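You operate a simulated robot arm through the tools that you are given. There is no shell and no other tool.

The job below is to be done with a simulated robot arm. You get a single attempt, and the scene is never put back.

JOB
Push the carton between the blue guides and pack the 1 kg weight in its foam block.
Fine: white foam block in the carton, weight marked out in its hole, both flaps down.

Only the result counts: the job must be done as asked and must still hold three seconds after the hand-in. Knocking over, shifting, dropping, spilling or breaking anything else fails it.

ROBOT AND FRAMES
A 6-joint arm with a four-finger gripper, fixed in place. Base frame: the origin is on the floor under the middle of its stand, x ahead of it, y to its left, z up. Readings come in cm, degrees, newtons and seconds.
It reaches about 101.2 cm from its shoulder. Its first joint turns from -166.0 to 166.0 degrees. Payload 3.43 kg.
The TCP is the grasp point between the finger pads, 3 cm short of the fingertips. In the tool frame z runs along the fingers and y along their closing line. The gripper opens to 12 cm; its body begins 8.5 cm behind the TCP.
Orientation is that of the tool frame in the base frame, as a unit quaternion [w, x, y, z]. With the fingers straight down and closing along the base's y, the tool's x points along the base's -x, its y along +y and its z along -z.

CONTROLS
- The arm moves only by the tool jog_arm. Its argument "steps" is a list of rows, each a list of 7 numbers: the shift along the tool's x, y, z in units of 50 mm (1.0 is 50 mm), then the turn, a rotation vector about the tool's x, y, z in units of 8 degrees (1.0 is 8 degrees), then the opening, from 0 (shut) to 1 (fully open). In form: [[x, y, z, ax, ay, az, grip], ...]. A call has 1 to 20 rows; each row shifts and turns the commanded pose from where the row before left it, along the tool's axes as they then stand. A call with a number of a shift or a turn outside -1 to 1 is refused whole. Rows are played at 5 a second. More than 5 cm and 8.6 degrees between two rows, or a gripper value outside its range, and nothing of the call is played. Where a pose cannot be reached the arm comes as near as it can. A force on the tool above 40 N (or 10 N above the force at the start of the call, whichever is more), or a blocked arm, ends the call early, and 0.2 s more pass. Each finger travels about 13.62 cm/s and halts on what it meets, pressing with about 29 N; the grip force reading is that of the motor and also rises with nothing between the fingers. The clock runs only during rows and for 0.2 s after the last one: add rows that do not move to give the fingers time. The reply holds the time, the measured pose of the TCP, the force on the tool along the base axes, the opening and the grip force, in the units named above and with some noise, with the torque about the TCP (base axes, N m) and any sound that the robot's microphone picked up.
- Cameras (640 x 400 px; columns grow to the right, rows downward): "scene" is fixed at [6.45, 50.14, 151.23]; the picture's right is [-0.37, -0.93, 0.00], its down [-0.72, 0.28, -0.63] and it looks along [0.59, -0.23, -0.78] (base axes); focal length 297 px, centre (320, 200). "wrist" rides on the gripper at [7.1, -1.7, -12.1] in the tool frame; the picture's right is [0.23, 0.97, 0.00], its down [-0.81, 0.19, -0.55] and it looks along [-0.54, 0.13, 0.83] (tool axes); focal length 275 px, centre (320, 200). There is no depth. A picture from a camera that has moved, and an enlarged one, comes with that camera's place and axes in the base frame and with its lens. The place of the scene camera against the robot may be out by one fixed shift of up to 2.5 cm in any direction.
- camera(camera): a new picture of that camera. No time passes.
- enlarge(camera, box): a new picture of the part [left, top, right, bottom] of that camera's present view, enlarged. No time passes.
- finish_job(): hands the job in; it is judged then, once.

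Places have to be worked out from the pictures, the camera data and where the tool is seen. Open the gripper and draw the arm clear of the work before you hand the job in, unless the task says otherwise.

The tools are called after "Call:" as a command line: name --pt "numbers of a row" for each row, then --argument value for the rest, lists and objects as JSON in quotes. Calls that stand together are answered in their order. jog_arm: Moves the arm, as the interface text tells. Its arguments: {"type":"object","properties":{"steps":{"type":"array","items":{"type":"array","items":{"type":"number"}}}},"required":["steps"]} The other tools are called the same way: camera (camera) takes a picture; enlarge (camera, box) takes an enlarged picture of a part of a camera's view; finish_job () hands the job in.

At the start:

```text
clock: 0.0
ee_pos: [43.25, 15.14, 118.86]
tcp_rot: [0.0, -0.001, 1.0, 0.001]
contact_force: [0.2, -0.4, 0.3]
wrist_torque: [0.01, 0.0, 0.02]
grip_width: 11.99
grip_force: 0.0
```

scene: 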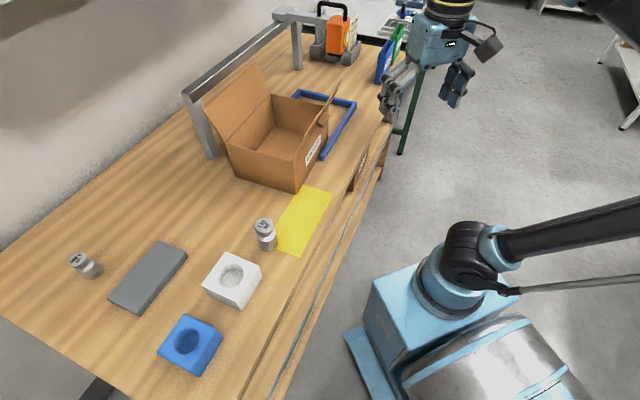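
wrist: 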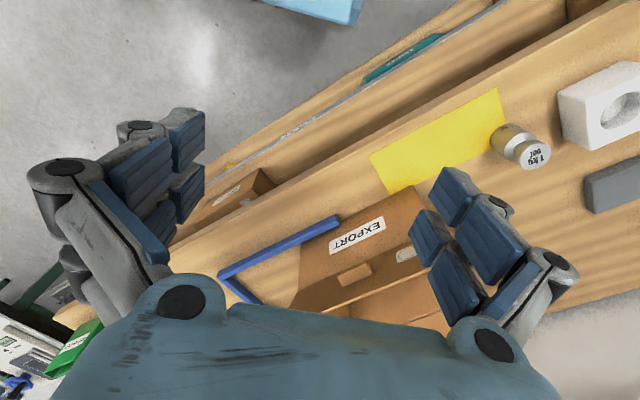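

I'll look more closely at the scene before moving: the carton, the blue guides, the weights and the foam blocks.

Call:
enlarge --camera "scene" --box '[180, 40, 380, 200]'

Call:
enlarge --camera "scene" --box '[40, 200, 300, 390]'

Call:
enlarge --camera "wrist" --box '[360, 50, 640, 240]'

Call:
enlarge --camera "wrist" --box '[180, 170, 480, 340]'

```text
2.50 times, centred on (280, 120) of scene
camera zoom: at [6.45, 50.14, 151.23], right [-0.37, -0.93, 0.0], down [-0.72, 0.28, -0.63], along [0.59, -0.23, -0.78], focal length 743 px, centre (420, 400)
```

zoom: 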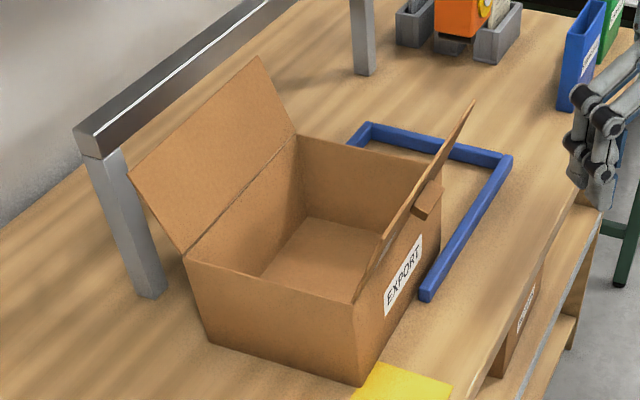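

```text
2.11 times, centred on (170, 295) of scene
camera zoom: at [6.45, 50.14, 151.23], right [-0.37, -0.93, 0.0], down [-0.72, 0.28, -0.63], along [0.59, -0.23, -0.78], focal length 625 px, centre (636, 0)
```

zoom: 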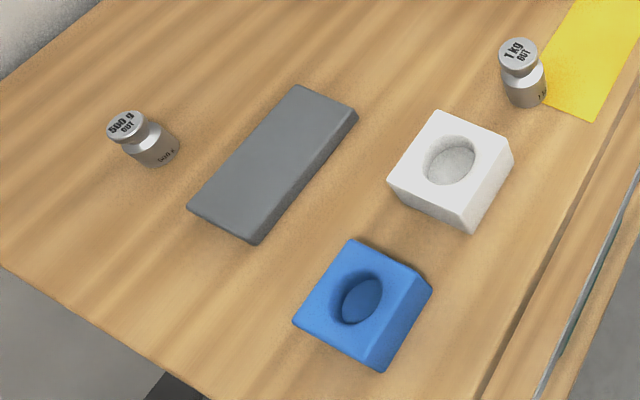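

```text
2.11 times, centred on (500, 145) of wrist
camera zoom: at [36.17, 13.59, 130.77], right [-0.23, 0.97, 0.0], down [0.81, 0.19, 0.55], along [0.54, 0.13, -0.83], focal length 580 px, centre (-59, 316)
```

zoom: 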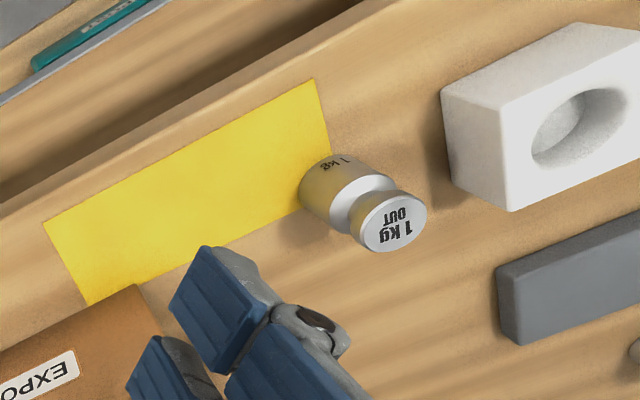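

```text
2.13 times, centred on (330, 255) of wrist
camera zoom: at [36.17, 13.59, 130.77], right [-0.23, 0.97, 0.0], down [0.81, 0.19, 0.55], along [0.54, 0.13, -0.83], focal length 587 px, centre (299, 83)
```

zoom: 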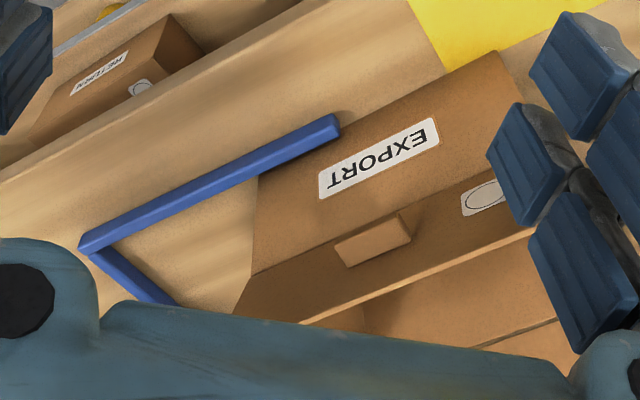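

The table runs diagonally in the base frame: its long axis is roughly (0.72,-0.69) and its top is at about z=86. I'll move the hand along +y at the present safe height to get an unobstructed wrist view of the carton and the foam items.

Call:
jog_arm --pt "0 1 0 0 0 0 1" --pt "0 1 0 0 0 0 1" --pt "0 1 0 0 0 0 1" --pt "0 1 0 0 0 0 1" --pt "0 0 0 0 0 0 1"

Call:
camera --camera "wrist"

Call:
camera --camera "scene"

```text
clock: 1.2
ee_pos: [41.86, 35.05, 119.42]
tcp_rot: [0.006, 0.0, 1.0, 0.002]
contact_force: [-0.4, 0.1, 0.6]
wrist_torque: [-0.02, -0.01, 0.04]
grip_width: 12.0
grip_force: 0.0
```

```text
taken
camera wrist: at [34.57, 33.55, 131.26], right [-0.23, 0.97, 0.0], down [0.8, 0.19, 0.56], along [0.55, 0.13, -0.83], focal length 275 px, centre (320, 200)
```

wrist: 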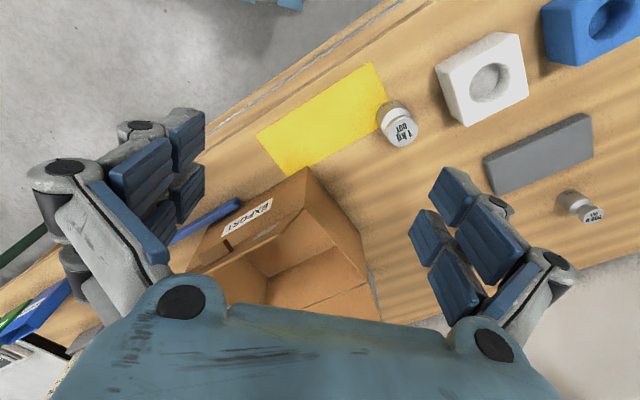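

```text
taken
```

scene: 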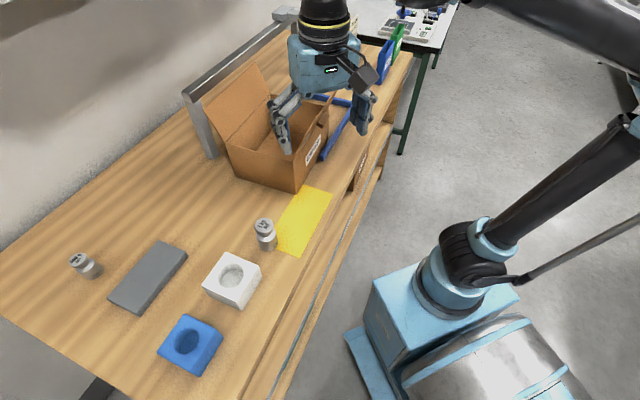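

I have a good view of all the items now. I'll enlarge the key regions for accurate measurements.

Call:
enlarge --camera "wrist" --box '[360, 0, 640, 175]'

Call:
enlarge --camera "wrist" --box '[160, 150, 400, 325]'

Call:
enlarge --camera "scene" --box '[180, 190, 320, 320]'

Call:
enlarge --camera "scene" --box '[360, 180, 600, 400]'

```text
2.29 times, centred on (500, 88) of wrist
camera zoom: at [34.57, 33.55, 131.26], right [-0.23, 0.97, 0.0], down [0.8, 0.19, 0.56], along [0.55, 0.13, -0.83], focal length 629 px, centre (-91, 457)
```

zoom: 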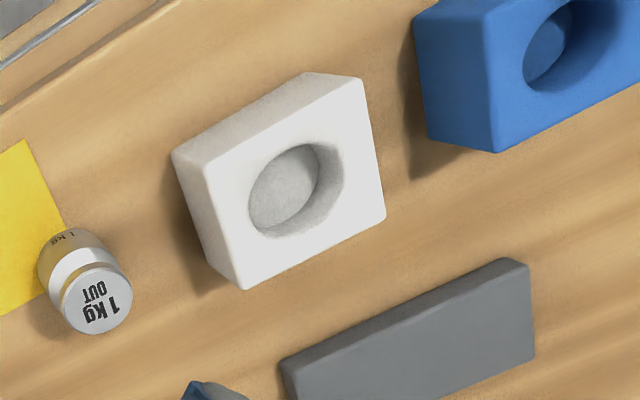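

```text
2.29 times, centred on (280, 238) of wrist
camera zoom: at [34.57, 33.55, 131.26], right [-0.23, 0.97, 0.0], down [0.8, 0.19, 0.56], along [0.55, 0.13, -0.83], focal length 629 px, centre (411, 114)
```

zoom: 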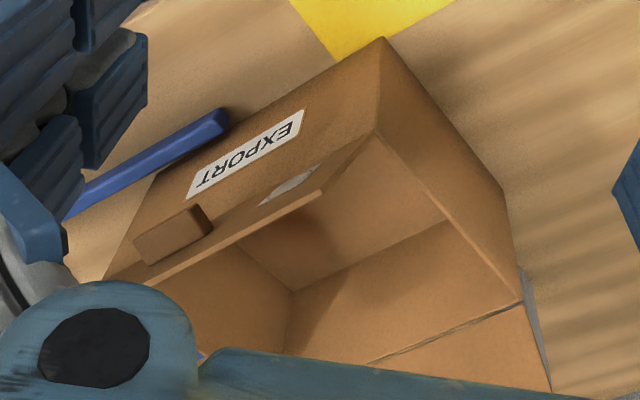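

```text
3.08 times, centred on (250, 255) of scene
camera zoom: at [6.45, 50.14, 151.23], right [-0.37, -0.93, 0.0], down [-0.72, 0.28, -0.63], along [0.59, -0.23, -0.78], focal length 914 px, centre (535, 31)
```

zoom: 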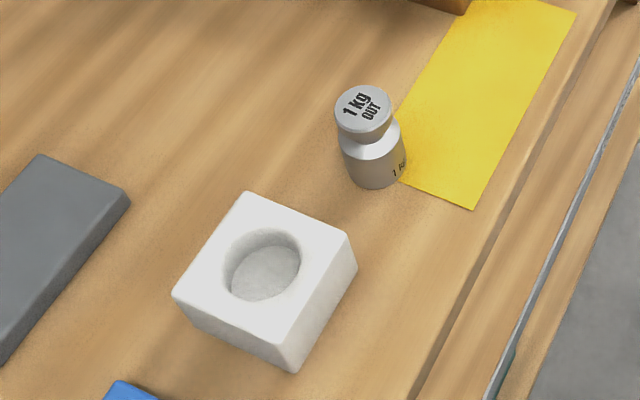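

```text
1.82 times, centred on (480, 290) of scene
camera zoom: at [6.45, 50.14, 151.23], right [-0.37, -0.93, 0.0], down [-0.72, 0.28, -0.63], along [0.59, -0.23, -0.78], focal length 540 px, centre (29, 36)
```

zoom: 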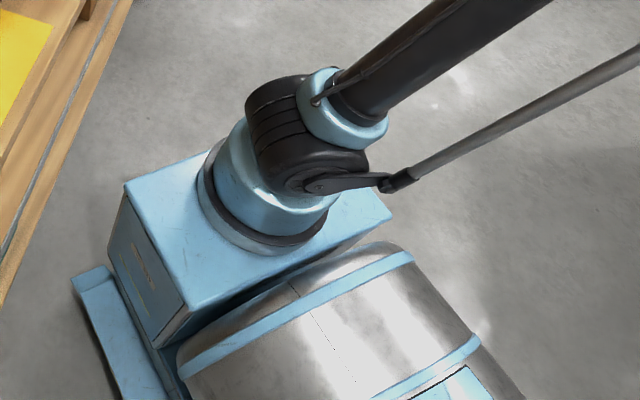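

Triangulating the two wrist views gives the table top at z≈85.9, the 1 kg knob top at (45.5, 48.3, 93.3), and the white foam centre at (37.2, 58.3) with its top at 90.9. I'll now move the hand high above the guides to measure them and the carton.

Call:
jog_arm --pt "-0.75 -0.5 -0.2 0 0 0 1" --pt "-0.75 -0.5 -0.2 0 0 0 1" --pt "-0.75 -0.5 -0.2 0 0 0 1" --pt "-0.75 -0.5 -0.2 0 0 0 1" --pt "-0.75 -0.5 -0.2 0 0 0 1" --pt "-0.75 -0.5 -0.2 0 0 0 1" --pt "-0.75 -0.5 -0.2 0 0 0 1" --pt "-0.75 -0.5 -0.2 0 0 0 1" --pt "0 0 0 0 0 0 1"

Call:
camera --camera "wrist"

```text
clock: 3.2
ee_pos: [71.71, 15.04, 127.84]
tcp_rot: [0.007, 0.001, 1.0, 0.001]
contact_force: [0.0, -0.3, -0.4]
wrist_torque: [0.0, -0.01, 0.04]
grip_width: 12.0
grip_force: 0.1
```

```text
taken
camera wrist: at [64.42, 13.5, 139.67], right [-0.23, 0.97, 0.0], down [0.8, 0.19, 0.56], along [0.55, 0.13, -0.83], focal length 275 px, centre (320, 200)
```

wrist: 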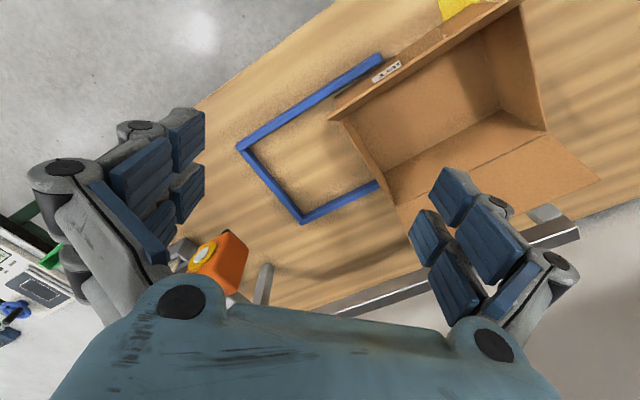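

The guide is a U with both arms pointing at the carton, and the carton's far end is already at its mouth. I'll enlarge to measure the alignment.

Call:
enlarge --camera "wrist" --box '[220, 30, 440, 240]'

Call:
enlarge --camera "wrist" --box '[340, 0, 640, 250]'

```text
1.90 times, centred on (330, 135) of wrist
camera zoom: at [64.42, 13.5, 139.67], right [-0.23, 0.97, 0.0], down [0.8, 0.19, 0.56], along [0.55, 0.13, -0.83], focal length 524 px, centre (301, 324)
```

zoom: 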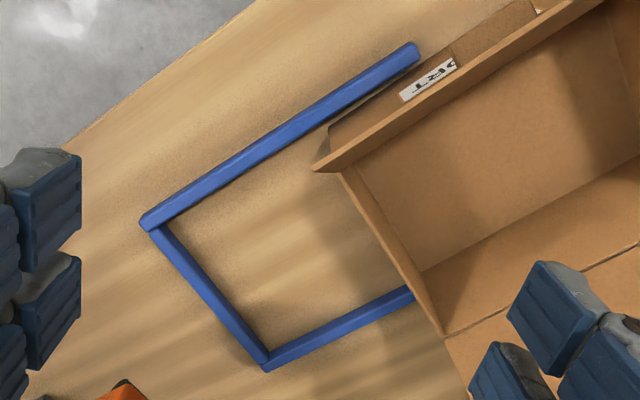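

```text
1.60 times, centred on (490, 125) of wrist
camera zoom: at [64.42, 13.5, 139.67], right [-0.23, 0.97, 0.0], down [0.8, 0.19, 0.56], along [0.55, 0.13, -0.83], focal length 440 px, centre (48, 320)
```

zoom: 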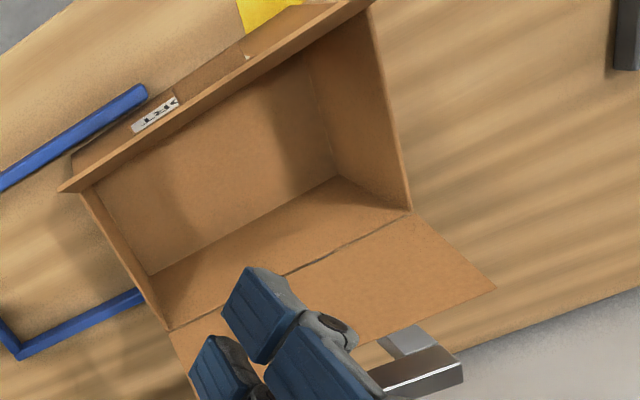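

The carton's top corners come out at (58.0,37.2), (71.2,51.2), (90.3,33.7) and (76.9,19.2). That puts it about centred on the guide channel, with roughly 20 cm to go along (0.7145,-0.6997). I'll move the hand high to behind the near wall and turn it so the fingers spread along that wall.

Call:
jog_arm --pt "0.3025 0.86 0 0 0.1 0 0.6" --pt "0.3025 0.86 0 0 0 0 0.6" --pt "0.3025 0.86 0 0 0 0 0.6" --pt "0.3025 0.86 0 0 0 0 0.6" --pt "0.3025 0.86 0 0 0 0 0.6" --pt "0.3025 0.86 0 0 0 0 0.6" --pt "0.3025 0.86 0 0 0 0 0.6" --pt "0.3025 0.86 0 0 0 0 0.6" --pt "0 0 0 0 0 0.925 0.6" --pt "0 0 0 0 0 0.925 0.6" --pt "0 0 0 0 0 0.925 0.6" --pt "0 0 0 0 0 0.925 0.6" --pt "0 0 0 0 0 0.925 0.6" --pt "0 0 0 0 0 0.925 0.6" --pt "0 0 0 0 0 0 0.6"

Call:
camera --camera "wrist"

Call:
camera --camera "scene"

```text
clock: 6.4
ee_pos: [59.56, 49.54, 127.78]
tcp_rot: [-0.001, 0.379, 0.925, 0.002]
contact_force: [-0.3, -0.3, 0.0]
wrist_torque: [-0.04, -0.04, 0.03]
grip_width: 7.22
grip_force: 0.1
```

```text
taken
camera wrist: at [53.4, 53.41, 139.77], right [0.52, 0.86, 0.0], down [0.71, -0.43, 0.55], along [0.47, -0.28, -0.83], focal length 275 px, centre (320, 200)
```

wrist: 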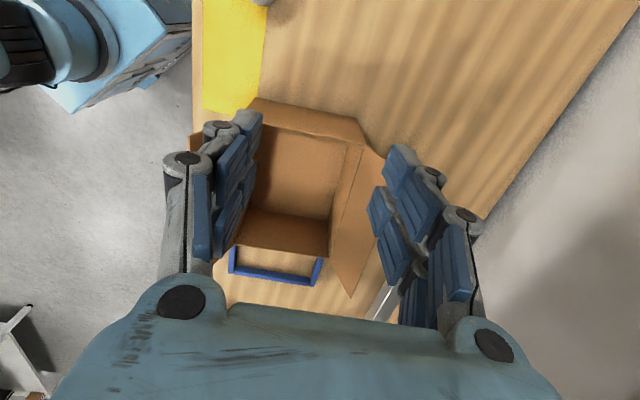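

```text
taken
```

scene: 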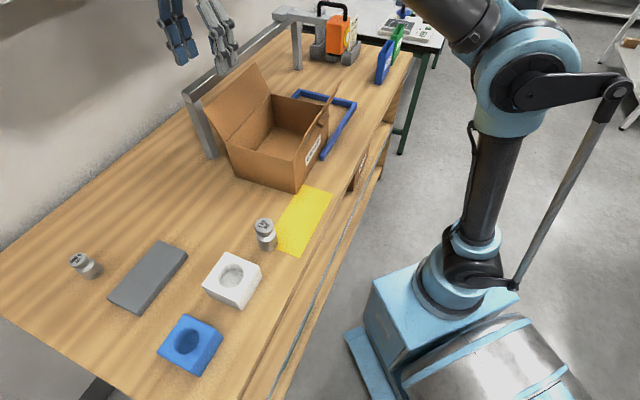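

The hand is at L≈7.9, D≈77, square to the carton's near wall. I'll back off 2 cm and come down to z≈100, then check clearance to the wall.

Call:
jog_arm --pt "0.07 0 0.925 0 0 0 0.6" --pt "0.07 0 0.925 0 0 0 0.6" --pt "0.07 0 0.925 0 0 0 0.6" --pt "0.07 0 0.925 0 0 0 0.6" --pt "0.07 0 0.925 0 0 0 0.6" --pt "0.07 0 0.925 0 0 0 0.6" --pt "0 0 0 0 0 0 0.6"

Call:
camera --camera "scene"

Call:
camera --camera "wrist"

```text
clock: 8.0
ee_pos: [58.14, 51.04, 100.01]
tcp_rot: [0.0, 0.378, 0.926, 0.0]
contact_force: [0.7, 0.5, -0.3]
wrist_torque: [-0.04, 0.02, 0.0]
grip_width: 7.19
grip_force: 0.0
```

```text
taken
```

scene: 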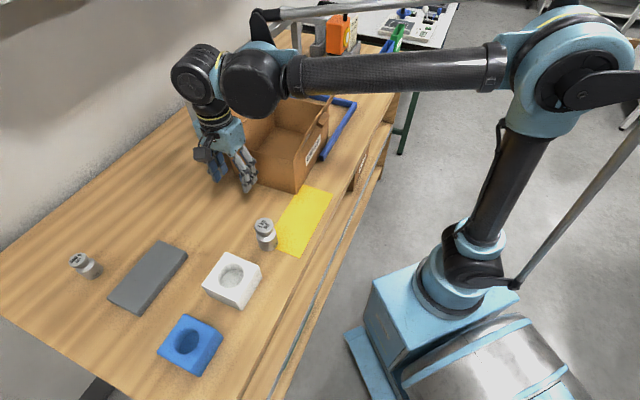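

```text
taken
camera wrist: at [51.92, 54.99, 112.02], right [0.52, 0.86, 0.0], down [0.71, -0.43, 0.55], along [0.47, -0.28, -0.83], focal length 275 px, centre (320, 200)
```

wrist: 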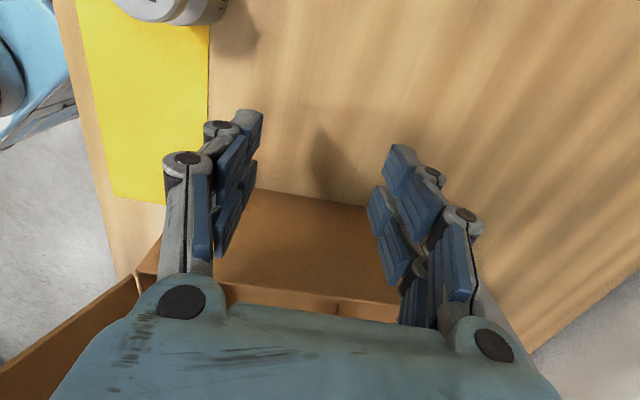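

The hand is clear of the wall. I'll drop to z≈93 so the fingertips press at mid-height on the wall, then advance slowly toward it.

Call:
jog_arm --pt "0 0 0.7 0 0 0 0.6" --pt "0 0 0.7 0 0 0 0.6" --pt "-0.2 0 0 0 0 0 0.6" --pt "-0.2 0 0 0 0 0 0.6" --pt "-0.2 0 0 0 0 0 0.6" --pt "-0.2 0 0 0 0 0 0.6" --pt "-0.2 0 0 0 0 0 0.6" --pt "0 0 0 0 0 0 0.6"

Call:
camera --camera "scene"

Call:
camera --camera "wrist"

```text
clock: 9.8
ee_pos: [61.66, 47.56, 93.09]
tcp_rot: [-0.001, 0.377, 0.926, 0.001]
contact_force: [0.8, 0.1, 0.0]
wrist_torque: [-0.03, 0.04, 0.01]
grip_width: 7.21
grip_force: 0.1
```

```text
taken
```

scene: 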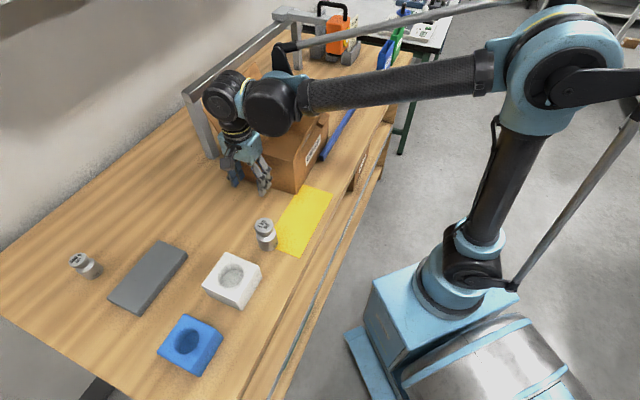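

```text
taken
camera wrist: at [55.45, 51.44, 105.08], right [0.52, 0.86, 0.0], down [0.71, -0.43, 0.55], along [0.47, -0.28, -0.83], focal length 275 px, centre (320, 200)
```

wrist: 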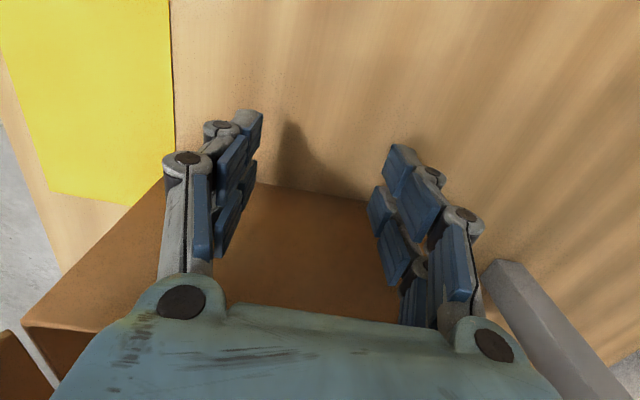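

No contact yet: force is about 0 at L≈10.8. I'll advance another 3 cm and watch the force and the wall's bottom edge.

Call:
jog_arm --pt "-0.15 0 0 0 0 0 0.6" --pt "-0.15 0 0 0 0 0 0.6" --pt "-0.15 0 0 0 0 0 0.6" --pt "-0.15 0 0 0 0 0 0.6" --pt "0 0 0 0 0 0 0.6"

Call:
camera --camera "wrist"

```text
clock: 11.0
ee_pos: [63.84, 45.46, 93.08]
tcp_rot: [-0.001, 0.378, 0.926, 0.002]
contact_force: [-0.5, 0.1, -0.1]
wrist_torque: [0.0, 0.02, 0.01]
grip_width: 7.23
grip_force: 0.1
```

```text
taken
camera wrist: at [57.62, 49.34, 105.01], right [0.52, 0.86, 0.0], down [0.71, -0.43, 0.55], along [0.47, -0.28, -0.83], focal length 275 px, centre (320, 200)
```

wrist: 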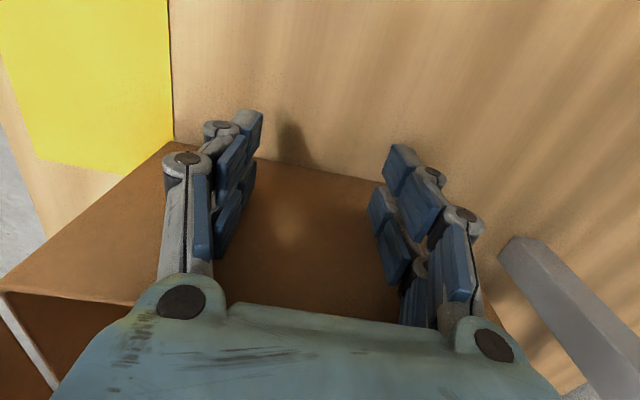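

Still no contact. I'll continue slowly.

Call:
jog_arm --pt "-0.15 0 0 0 0 0 0.6" --pt "-0.15 0 0 0 0 0 0.6" --pt "-0.15 0 0 0 0 0 0.6" --pt "-0.15 0 0 0 0 0 0.6" --pt "0 0 0 0 0 0 0.6"

Call:
camera --camera "wrist"

Call:
camera --camera "scene"

```text
clock: 12.2
ee_pos: [65.92, 43.43, 93.12]
tcp_rot: [0.0, 0.378, 0.926, 0.0]
contact_force: [-1.7, 1.8, -0.2]
wrist_torque: [-0.09, -0.04, -0.03]
grip_width: 7.19
grip_force: 0.1
```

```text
taken
camera wrist: at [59.74, 47.28, 105.04], right [0.52, 0.86, 0.0], down [0.71, -0.43, 0.55], along [0.47, -0.28, -0.83], focal length 275 px, centre (320, 200)
```

wrist: 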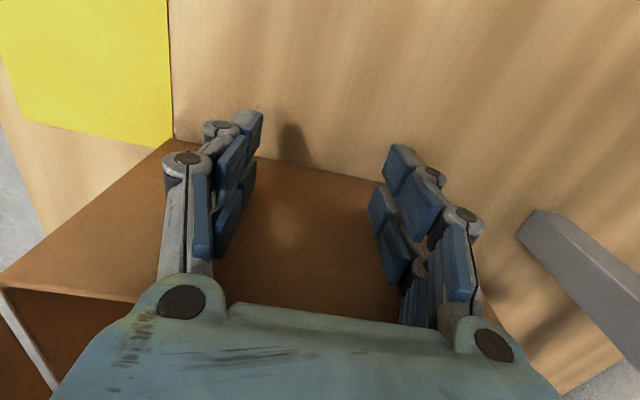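

```text
taken
```

scene: 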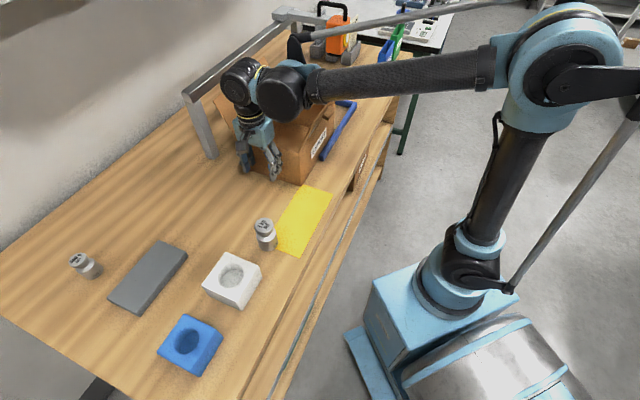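

Contact: about 2.5 N, and the carton now moves with the hand (about 2.8 cm so far). I'll push about 13 cm further along the guide direction.

Call:
jog_arm --pt "-0.2 0 0 0 0 0 0.6" --pt "-0.2 0 0 0 0 0 0.6" --pt "-0.2 0 0 0 0 0 0.6" --pt "-0.2 0 0 0 0 0 0.6" --pt "-0.2 0 0 0 0 0 0.6" --pt "-0.2 0 0 0 0 0 0.6" --pt "-0.2 0 0 0 0 0 0.6" --pt "-0.2 0 0 0 0 0 0.6" --pt "-0.2 0 0 0 0 0 0.6" --pt "-0.2 0 0 0 0 0 0.6" --pt "-0.2 0 0 0 0 0 0.6" --pt "-0.2 0 0 0 0 0 0.6" --pt "-0.2 0 0 0 0 0 0.6" --pt "0 0 0 0 0 0 0.6"

Call:
camera --camera "wrist"

Call:
camera --camera "scene"

```text
clock: 15.2
ee_pos: [75.23, 34.22, 92.99]
tcp_rot: [0.0, 0.379, 0.926, 0.001]
contact_force: [-1.2, 1.5, 0.5]
wrist_torque: [-0.08, -0.05, -0.02]
grip_width: 7.19
grip_force: 0.0
```

```text
taken
camera wrist: at [69.04, 38.2, 105.03], right [0.52, 0.86, 0.0], down [0.71, -0.43, 0.55], along [0.47, -0.28, -0.83], focal length 275 px, centre (320, 200)
```

wrist: 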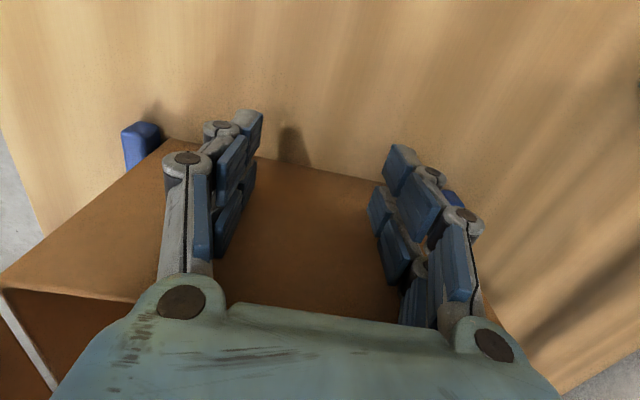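

```text
taken
```

scene: 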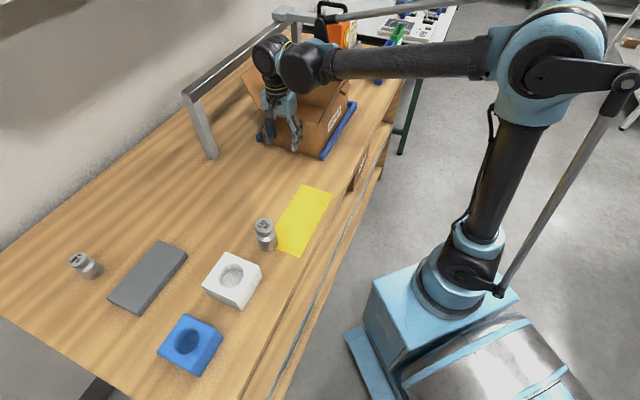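

The carton's near wall is now about flush with the ends of the guide arms, with an estimated 4.4 cm left before the back bar. I'll push 3.5 cm more at a slower pace, checking force.

Call:
jog_arm --pt "-0.1 0 0 0 0 0 0.6" --pt "-0.1 0 0 0 0 0 0.6" --pt "-0.1 0 0 0 0 0 0.6" --pt "-0.1 0 0 0 0 0 0.6" --pt "-0.1 0 0 0 0 0 0.6" --pt "-0.1 0 0 0 0 0 0.6" --pt "-0.1 0 0 0 0 0 0.6" --pt "0 0 0 0 0 0 0.6"

Call:
camera --camera "wrist"

Call:
enlarge --camera "scene" --box '[220, 30, 400, 170]'

```text
clock: 17.0
ee_pos: [77.81, 31.94, 92.96]
tcp_rot: [0.0, 0.378, 0.926, 0.001]
contact_force: [-3.7, 2.4, 0.7]
wrist_torque: [-0.2, -0.15, -0.14]
grip_width: 7.21
grip_force: 0.0
```

```text
taken
camera wrist: at [71.53, 35.74, 104.99], right [0.52, 0.86, 0.0], down [0.71, -0.43, 0.55], along [0.47, -0.28, -0.83], focal length 275 px, centre (320, 200)
```

wrist: 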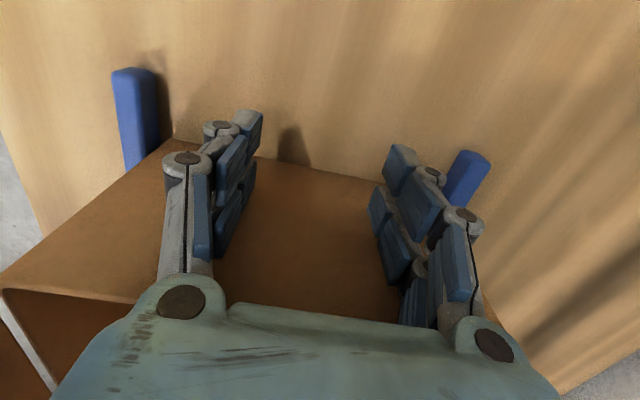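

```text
2.86 times, centred on (310, 100) of scene
camera zoom: at [6.45, 50.14, 151.23], right [-0.37, -0.93, 0.0], down [-0.72, 0.28, -0.63], along [0.59, -0.23, -0.78], focal length 849 px, centre (349, 486)
```

zoom: 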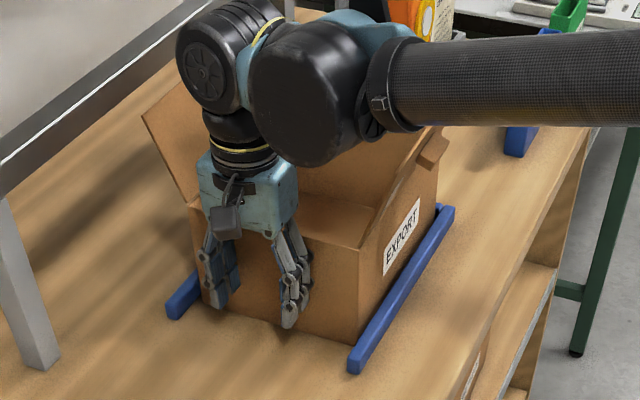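

Force rose slightly to 4.4 N, and the estimate leaves about 1 cm. I'll nudge on in small steps until the back bar is felt.

Call:
jog_arm --pt "-0.05 0 0 0 0 0 0.6" --pt "-0.05 0 0 0 0 0 0.6" --pt "0 0 0 0 0 0 0.6"

```text
clock: 17.6
ee_pos: [76.78, 31.72, 93.86]
tcp_rot: [0.003, 0.377, 0.926, 0.004]
contact_force: [3.1, 0.8, -1.9]
wrist_torque: [-0.08, 0.24, 0.0]
grip_width: 7.23
grip_force: 0.0
stopped in row 2: the force on the tool passed its limit at 45 N (the readings are from after the stop); the commanded pose is now the measured one
```

The limit tripped at 45 N, so the carton has probably met the back bar. I'll check the pictures before doing anything more.

Call:
camera --camera "wrist"

Call:
enlarge --camera "scene" --box '[220, 30, 400, 170]'

Call:
camera --camera "scene"

```text
taken
camera wrist: at [70.49, 35.61, 105.82], right [0.51, 0.86, 0.01], down [0.71, -0.43, 0.56], along [0.48, -0.28, -0.83], focal length 275 px, centre (320, 200)
```

wrist: 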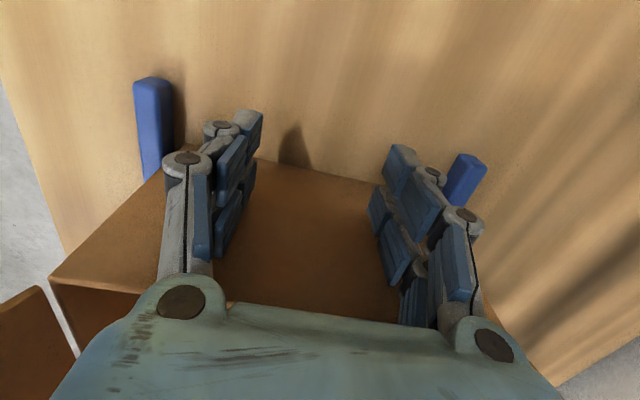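

```text
2.86 times, centred on (310, 100) of scene
camera zoom: at [6.45, 50.14, 151.23], right [-0.37, -0.93, 0.0], down [-0.72, 0.28, -0.63], along [0.59, -0.23, -0.78], focal length 849 px, centre (349, 486)
```

zoom: 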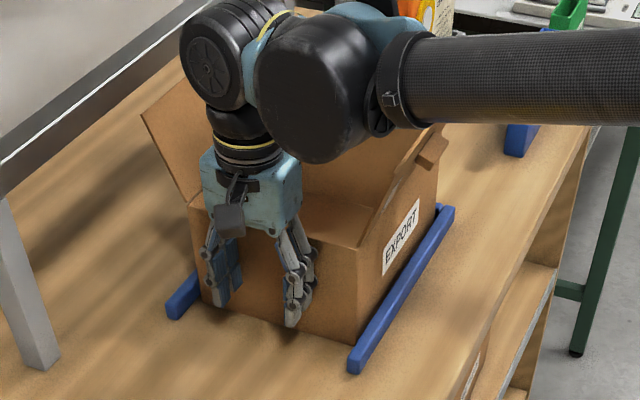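

```text
taken
```

scene: 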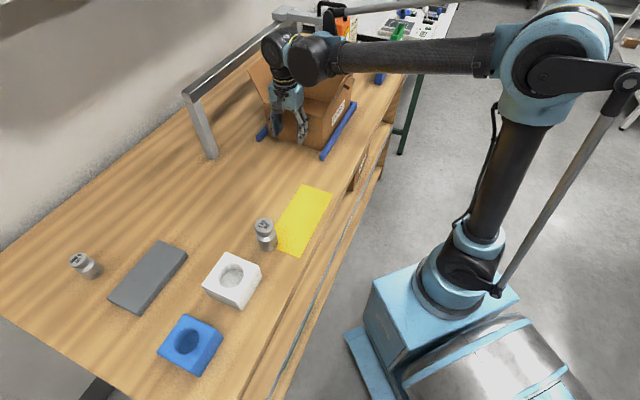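

The carton and guides look unmoved by the stop; the hand just rebounded. I'll back off, rise, and look down on the carton's far end to check the gap to the back bar.

Call:
jog_arm --pt "0.4 0 0 0 0 0 0.6" --pt "0.4 0 0 0 0 0 0.6" --pt "0 0 -0.9 0 0 0 0.6" --pt "0 0 -0.9 0 0 0 0.6" --pt "0 0 -0.9 0 0 0 0.6" --pt "0 0 -0.9 0 0 0 0.6" --pt "0 0 -0.9 0 0 0 0.6" --pt "0 0 -0.9 0 0 0 0.6" --pt "0 0 -0.9 0 0 0 0.6" --pt "0 0 0 0 0 0 0.6"

Call:
camera --camera "wrist"

Call:
enlarge --camera "scene" --box '[220, 30, 400, 170]'

```text
clock: 19.8
ee_pos: [73.65, 34.39, 125.45]
tcp_rot: [0.004, 0.377, 0.926, 0.003]
contact_force: [0.5, -1.1, -0.8]
wrist_torque: [0.0, 0.06, 0.0]
grip_width: 7.19
grip_force: 0.0
```

```text
taken
camera wrist: at [67.27, 38.21, 137.33], right [0.51, 0.86, 0.01], down [0.71, -0.43, 0.56], along [0.48, -0.28, -0.83], focal length 275 px, centre (320, 200)
```

wrist: 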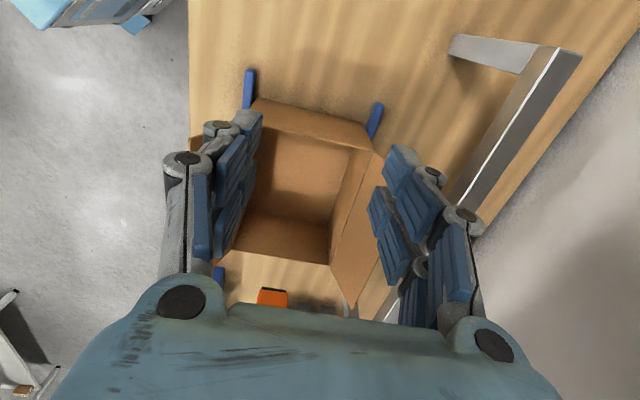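

```text
2.86 times, centred on (310, 100) of scene
camera zoom: at [6.45, 50.14, 151.23], right [-0.37, -0.93, 0.0], down [-0.72, 0.28, -0.63], along [0.59, -0.23, -0.78], focal length 849 px, centre (349, 486)
```

zoom: 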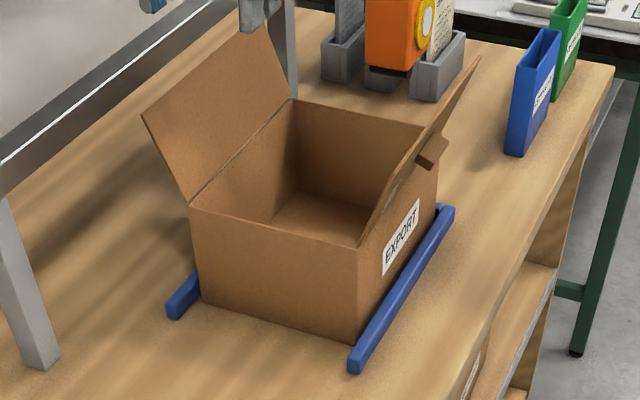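

The near wall is now at L≈35.8 at both corners, so the carton is square, and its far wall (≈61.8) is at the back bar: it is fully seated between the guides. I'll take a closer look at the flaps and tab, and then at the foam and weight.

Call:
enlarge --camera "scene" --box '[310, 30, 370, 110]'

Call:
enlarge --camera "scene" --box '[250, 30, 370, 150]'

Call:
enlarge --camera "wrist" --box '[180, 60, 460, 310]'

```text
5.00 times, centred on (340, 70) of scene
camera zoom: at [6.45, 50.14, 151.23], right [-0.37, -0.93, 0.0], down [-0.72, 0.28, -0.63], along [0.59, -0.23, -0.78], focal length 1485 px, centre (220, 850)
```

zoom: 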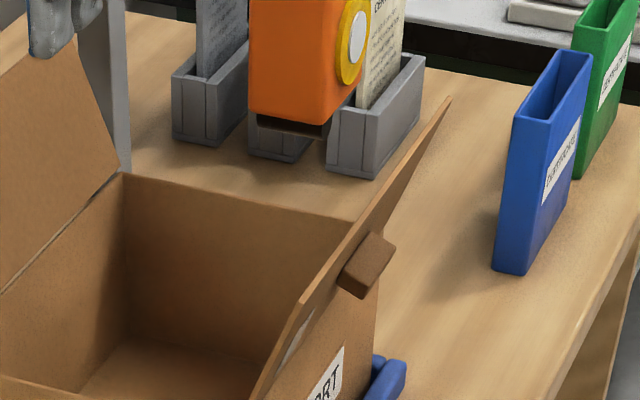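

```text
3.33 times, centred on (310, 90) of scene
camera zoom: at [6.45, 50.14, 151.23], right [-0.37, -0.93, 0.0], down [-0.72, 0.28, -0.63], along [0.59, -0.23, -0.78], focal length 990 px, centre (353, 567)
```

zoom: 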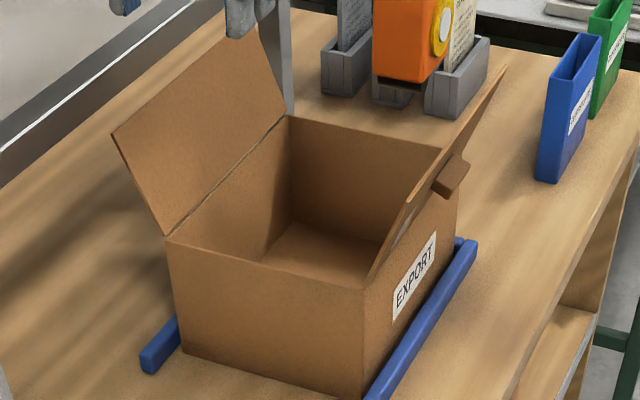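

```text
1.60 times, centred on (320, 185) of wrist
camera zoom: at [67.27, 38.21, 137.33], right [0.51, 0.86, 0.01], down [0.71, -0.43, 0.56], along [0.48, -0.28, -0.83], focal length 440 px, centre (320, 224)
```

zoom: 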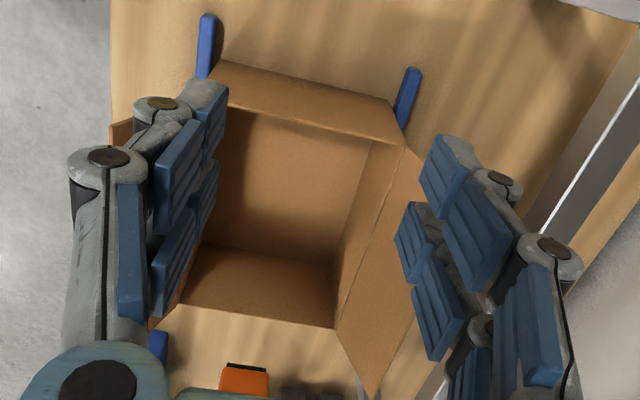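

The carton is well seated. I'll move the hand at height to above the 1 kg weight at about (45.5, 48.3), trimming the small tilt, and take a close look.

Call:
jog_arm --pt "0.853 -0.277 0 0.061 0.037 0 0.7" --pt "0.853 -0.277 0 0 0 0 0.7" --pt "0.853 -0.277 0 0 0 0 0.7" --pt "0.853 -0.277 0.1 0 0 0 0.7" --pt "0.853 -0.277 0.2 0 0 0 0.7" --pt "0.853 -0.277 0.2 0 0 0 0.7" --pt "0.853 -0.277 0.2 0 0 0 0.7" --pt "0 0 0 0 0 0 0.7"

Call:
camera --camera "wrist"

Call:
camera --camera "scene"

```text
clock: 21.6
ee_pos: [45.42, 48.29, 121.96]
tcp_rot: [0.0, 0.377, 0.926, 0.001]
contact_force: [-0.1, 0.2, -0.2]
wrist_torque: [0.0, 0.02, 0.0]
grip_width: 8.4
grip_force: 0.0
```

```text
taken
camera wrist: at [39.22, 52.06, 133.92], right [0.51, 0.86, 0.0], down [0.71, -0.43, 0.55], along [0.47, -0.28, -0.83], focal length 275 px, centre (320, 200)
```

wrist: 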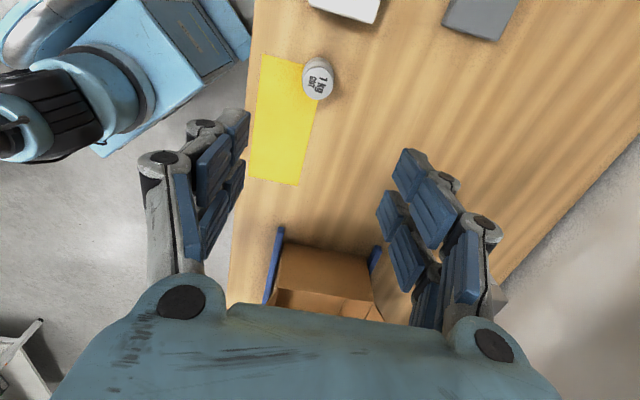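

```text
taken
```

scene: 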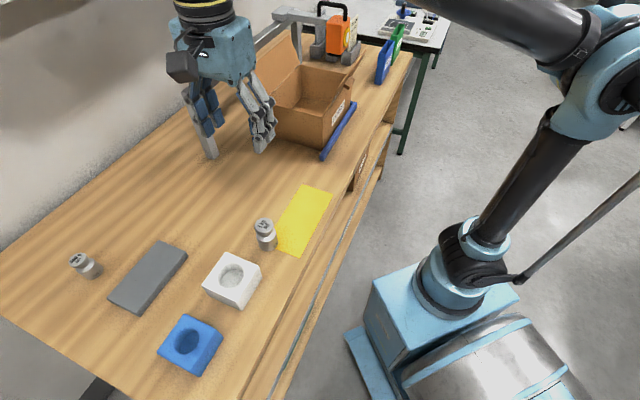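

I'll enlarge the weight and foam area in this view to refine their positions and check the hole depth.

Call:
enlarge --camera "wrist" --box '[250, 30, 390, 120]'

Call:
enlarge --camera "scene" --box '[190, 205, 290, 320]'

```text
4.44 times, centred on (320, 75) of wrist
camera zoom: at [39.22, 52.06, 133.92], right [0.51, 0.86, 0.0], down [0.71, -0.43, 0.55], along [0.47, -0.28, -0.83], focal length 1224 px, centre (320, 756)
```

zoom: 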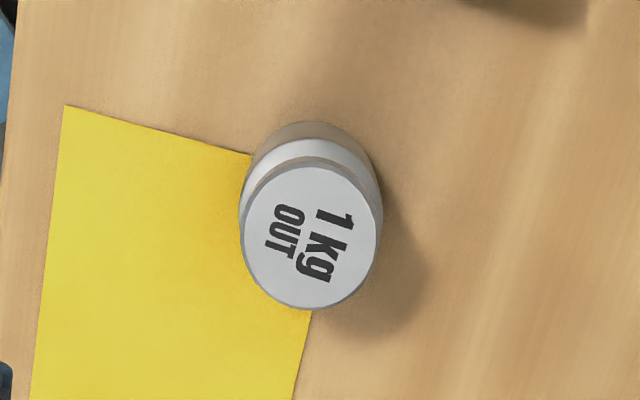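

```text
3.48 times, centred on (240, 262) of scene
camera zoom: at [6.45, 50.14, 151.23], right [-0.37, -0.93, 0.0], down [-0.72, 0.28, -0.63], along [0.59, -0.23, -0.78], focal length 1033 px, centre (598, -17)
```

zoom: 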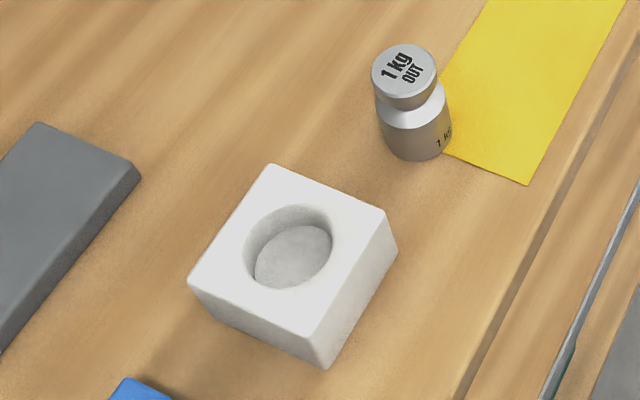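

Refined from this view, the weight is at about (45.6, 47.9). I'll descend to z≈102 above it for a closer alignment check.

Call:
jog_arm --pt "-0.035 -0.008 0.8 0 0 0 0.7" --pt "-0.035 -0.008 0.8 0 0 0 0.7" --pt "0 0 0.8 0 0 0 0.7" --pt "0 0 0.8 0 0 0 0.7" --pt "0 0 0.8 0 0 0 0.7" --pt "0 0 0 0 0 0 0.7"

Call:
camera --camera "wrist"

```text
clock: 23.0
ee_pos: [45.71, 48.05, 102.0]
tcp_rot: [-0.001, 0.376, 0.927, 0.001]
contact_force: [-0.7, 0.5, 0.3]
wrist_torque: [-0.01, 0.0, 0.01]
grip_width: 8.41
grip_force: 0.1
```

```text
taken
camera wrist: at [39.53, 51.88, 113.9], right [0.51, 0.86, 0.0], down [0.71, -0.43, 0.55], along [0.47, -0.28, -0.83], focal length 275 px, centre (320, 200)
```

wrist: 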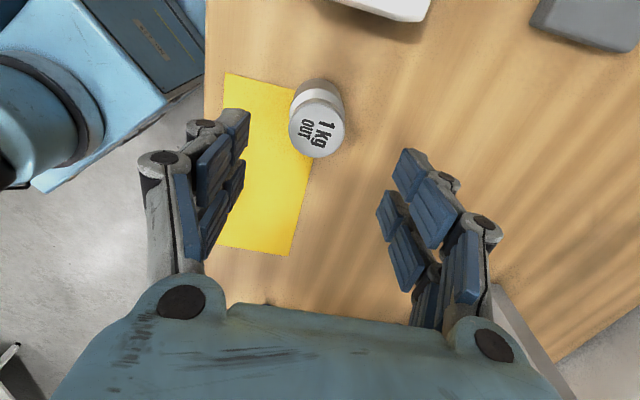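

The weight sits 0.3 cm toward tool −y of my axis. Before picking it up I'll view the foam hole from the same height so both are measured with the same method; the hole depth looks like about 3 cm.

Call:
jog_arm --pt "0.883 0.09 0 0 0 0 0.7" --pt "0.883 0.09 0 0 0 0 0.7" --pt "0.883 0.09 0 0 0 0 0.7" --pt "0 0 0 0 0 0 0.7"

Call:
camera --camera "wrist"

Call:
enlarge --camera "wrist" --box '[240, 60, 400, 180]'

```text
clock: 24.0
ee_pos: [37.13, 58.31, 102.08]
tcp_rot: [0.0, 0.377, 0.926, 0.001]
contact_force: [-0.5, -0.1, 0.8]
wrist_torque: [-0.01, 0.03, -0.06]
grip_width: 8.42
grip_force: 0.1
```

```text
taken
camera wrist: at [30.84, 62.17, 114.0], right [0.51, 0.86, 0.0], down [0.71, -0.43, 0.55], along [0.47, -0.28, -0.83], focal length 275 px, centre (320, 200)
```

wrist: 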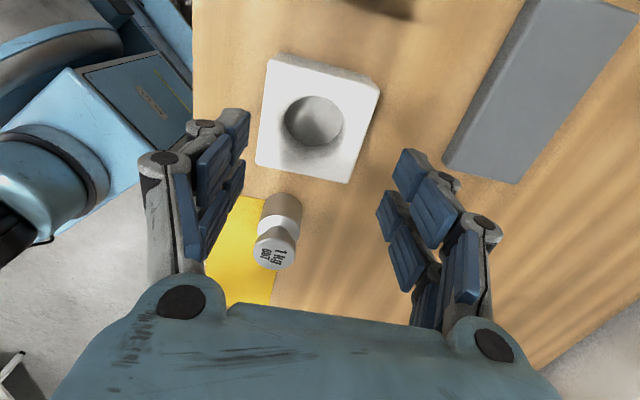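

```text
3.33 times, centred on (320, 120) of wrist
camera zoom: at [30.84, 62.17, 114.0], right [0.51, 0.86, 0.0], down [0.71, -0.43, 0.55], along [0.47, -0.28, -0.83], focal length 918 px, centre (320, 467)
```

zoom: 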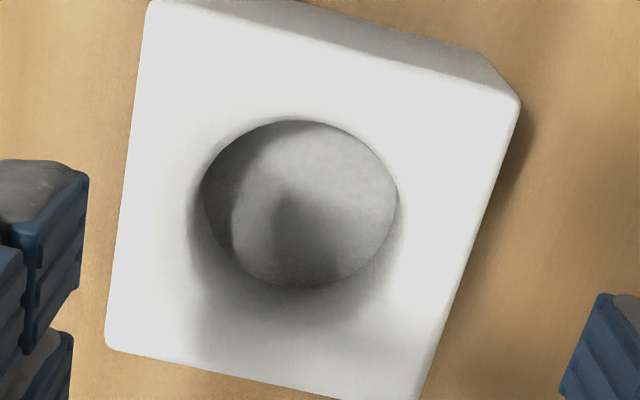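

The hole measures about 5.6 cm across and about 3 cm deep. It appears roughly 1 cm off my axis, which differs from my earlier far view. To calibrate the wrist camera against the grasp axis, I'll shut the fingers here in free air and see where the tips meet.

Call:
jog_arm --pt "0 0 0 0 0 0 0" --pt "0 0 0 0 0 0 0" --pt "0 0 0 0 0 0 0" --pt "0 0 0 0 0 0 0" --pt "0 0 0 0 0 0 0"

Call:
camera --camera "wrist"

Call:
enlarge --camera "wrist" --box '[240, 60, 400, 240]'

```text
clock: 25.2
ee_pos: [37.01, 58.26, 102.05]
tcp_rot: [0.0, 0.377, 0.926, 0.002]
contact_force: [0.1, 0.3, 0.7]
wrist_torque: [0.01, -0.02, -0.04]
grip_width: 0.0
grip_force: 29.2
```

```text
taken
camera wrist: at [30.86, 62.14, 114.0], right [0.51, 0.86, 0.0], down [0.71, -0.43, 0.55], along [0.47, -0.28, -0.83], focal length 275 px, centre (320, 200)
```

wrist: 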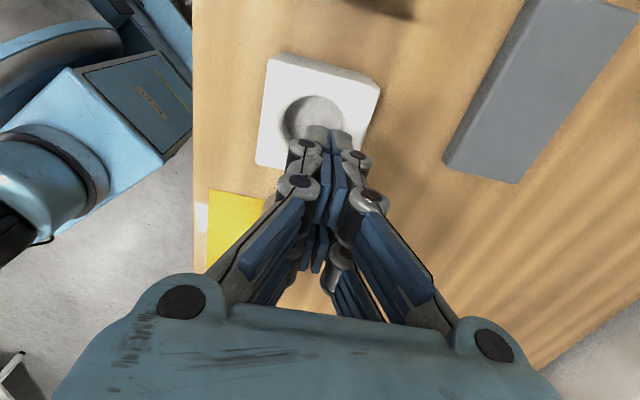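

```text
2.22 times, centred on (320, 150) of wrist
camera zoom: at [30.86, 62.14, 114.0], right [0.51, 0.86, 0.0], down [0.71, -0.43, 0.55], along [0.47, -0.28, -0.83], focal length 612 px, centre (320, 311)
```

zoom: 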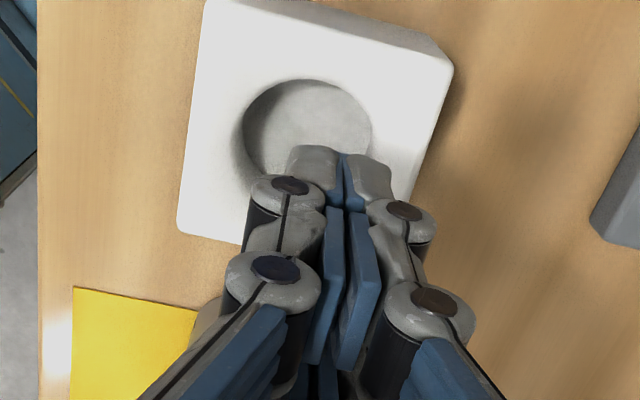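

The finger plane matches the prediction to within about 0.15 cm, so the near view is trustworthy: the hole centre is at about (37.4, 57.2). I'll reopen and return above the weight with the corrected offset to check alignment.

Call:
jog_arm --pt "0 0 0 0 0 0 0.65" --pt "0 0 0 0 0 0 0.65" --pt "0 0 0 0 0 0 0.65" --pt "-0.897 -0.112 0 0 0 0 0.65" --pt "-0.897 -0.112 0 0 0 0 0.65" --pt "-0.897 -0.112 0 0 0 0 0.65" --pt "0 0 0 0 0 0 0.65"

Call:
enlarge --camera "wrist" --box '[240, 60, 400, 180]'

```text
clock: 26.8
ee_pos: [45.51, 47.63, 101.94]
tcp_rot: [-0.001, 0.377, 0.926, 0.001]
contact_force: [-0.1, 0.0, -0.3]
wrist_torque: [0.03, 0.01, 0.01]
grip_width: 7.79
grip_force: 0.1
```

```text
3.33 times, centred on (320, 120) of wrist
camera zoom: at [39.36, 51.49, 113.99], right [0.51, 0.86, 0.0], down [0.71, -0.43, 0.55], along [0.47, -0.28, -0.83], focal length 918 px, centre (320, 467)
```

zoom: 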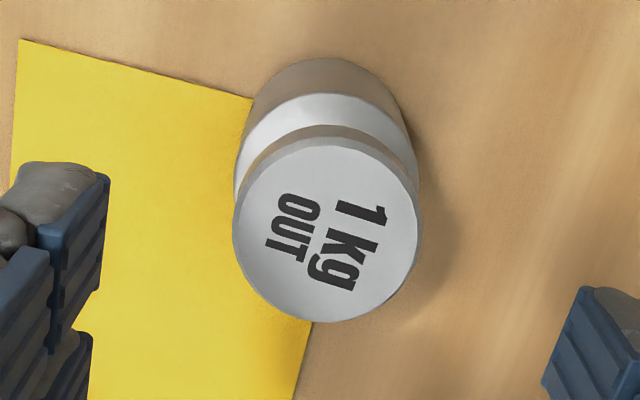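

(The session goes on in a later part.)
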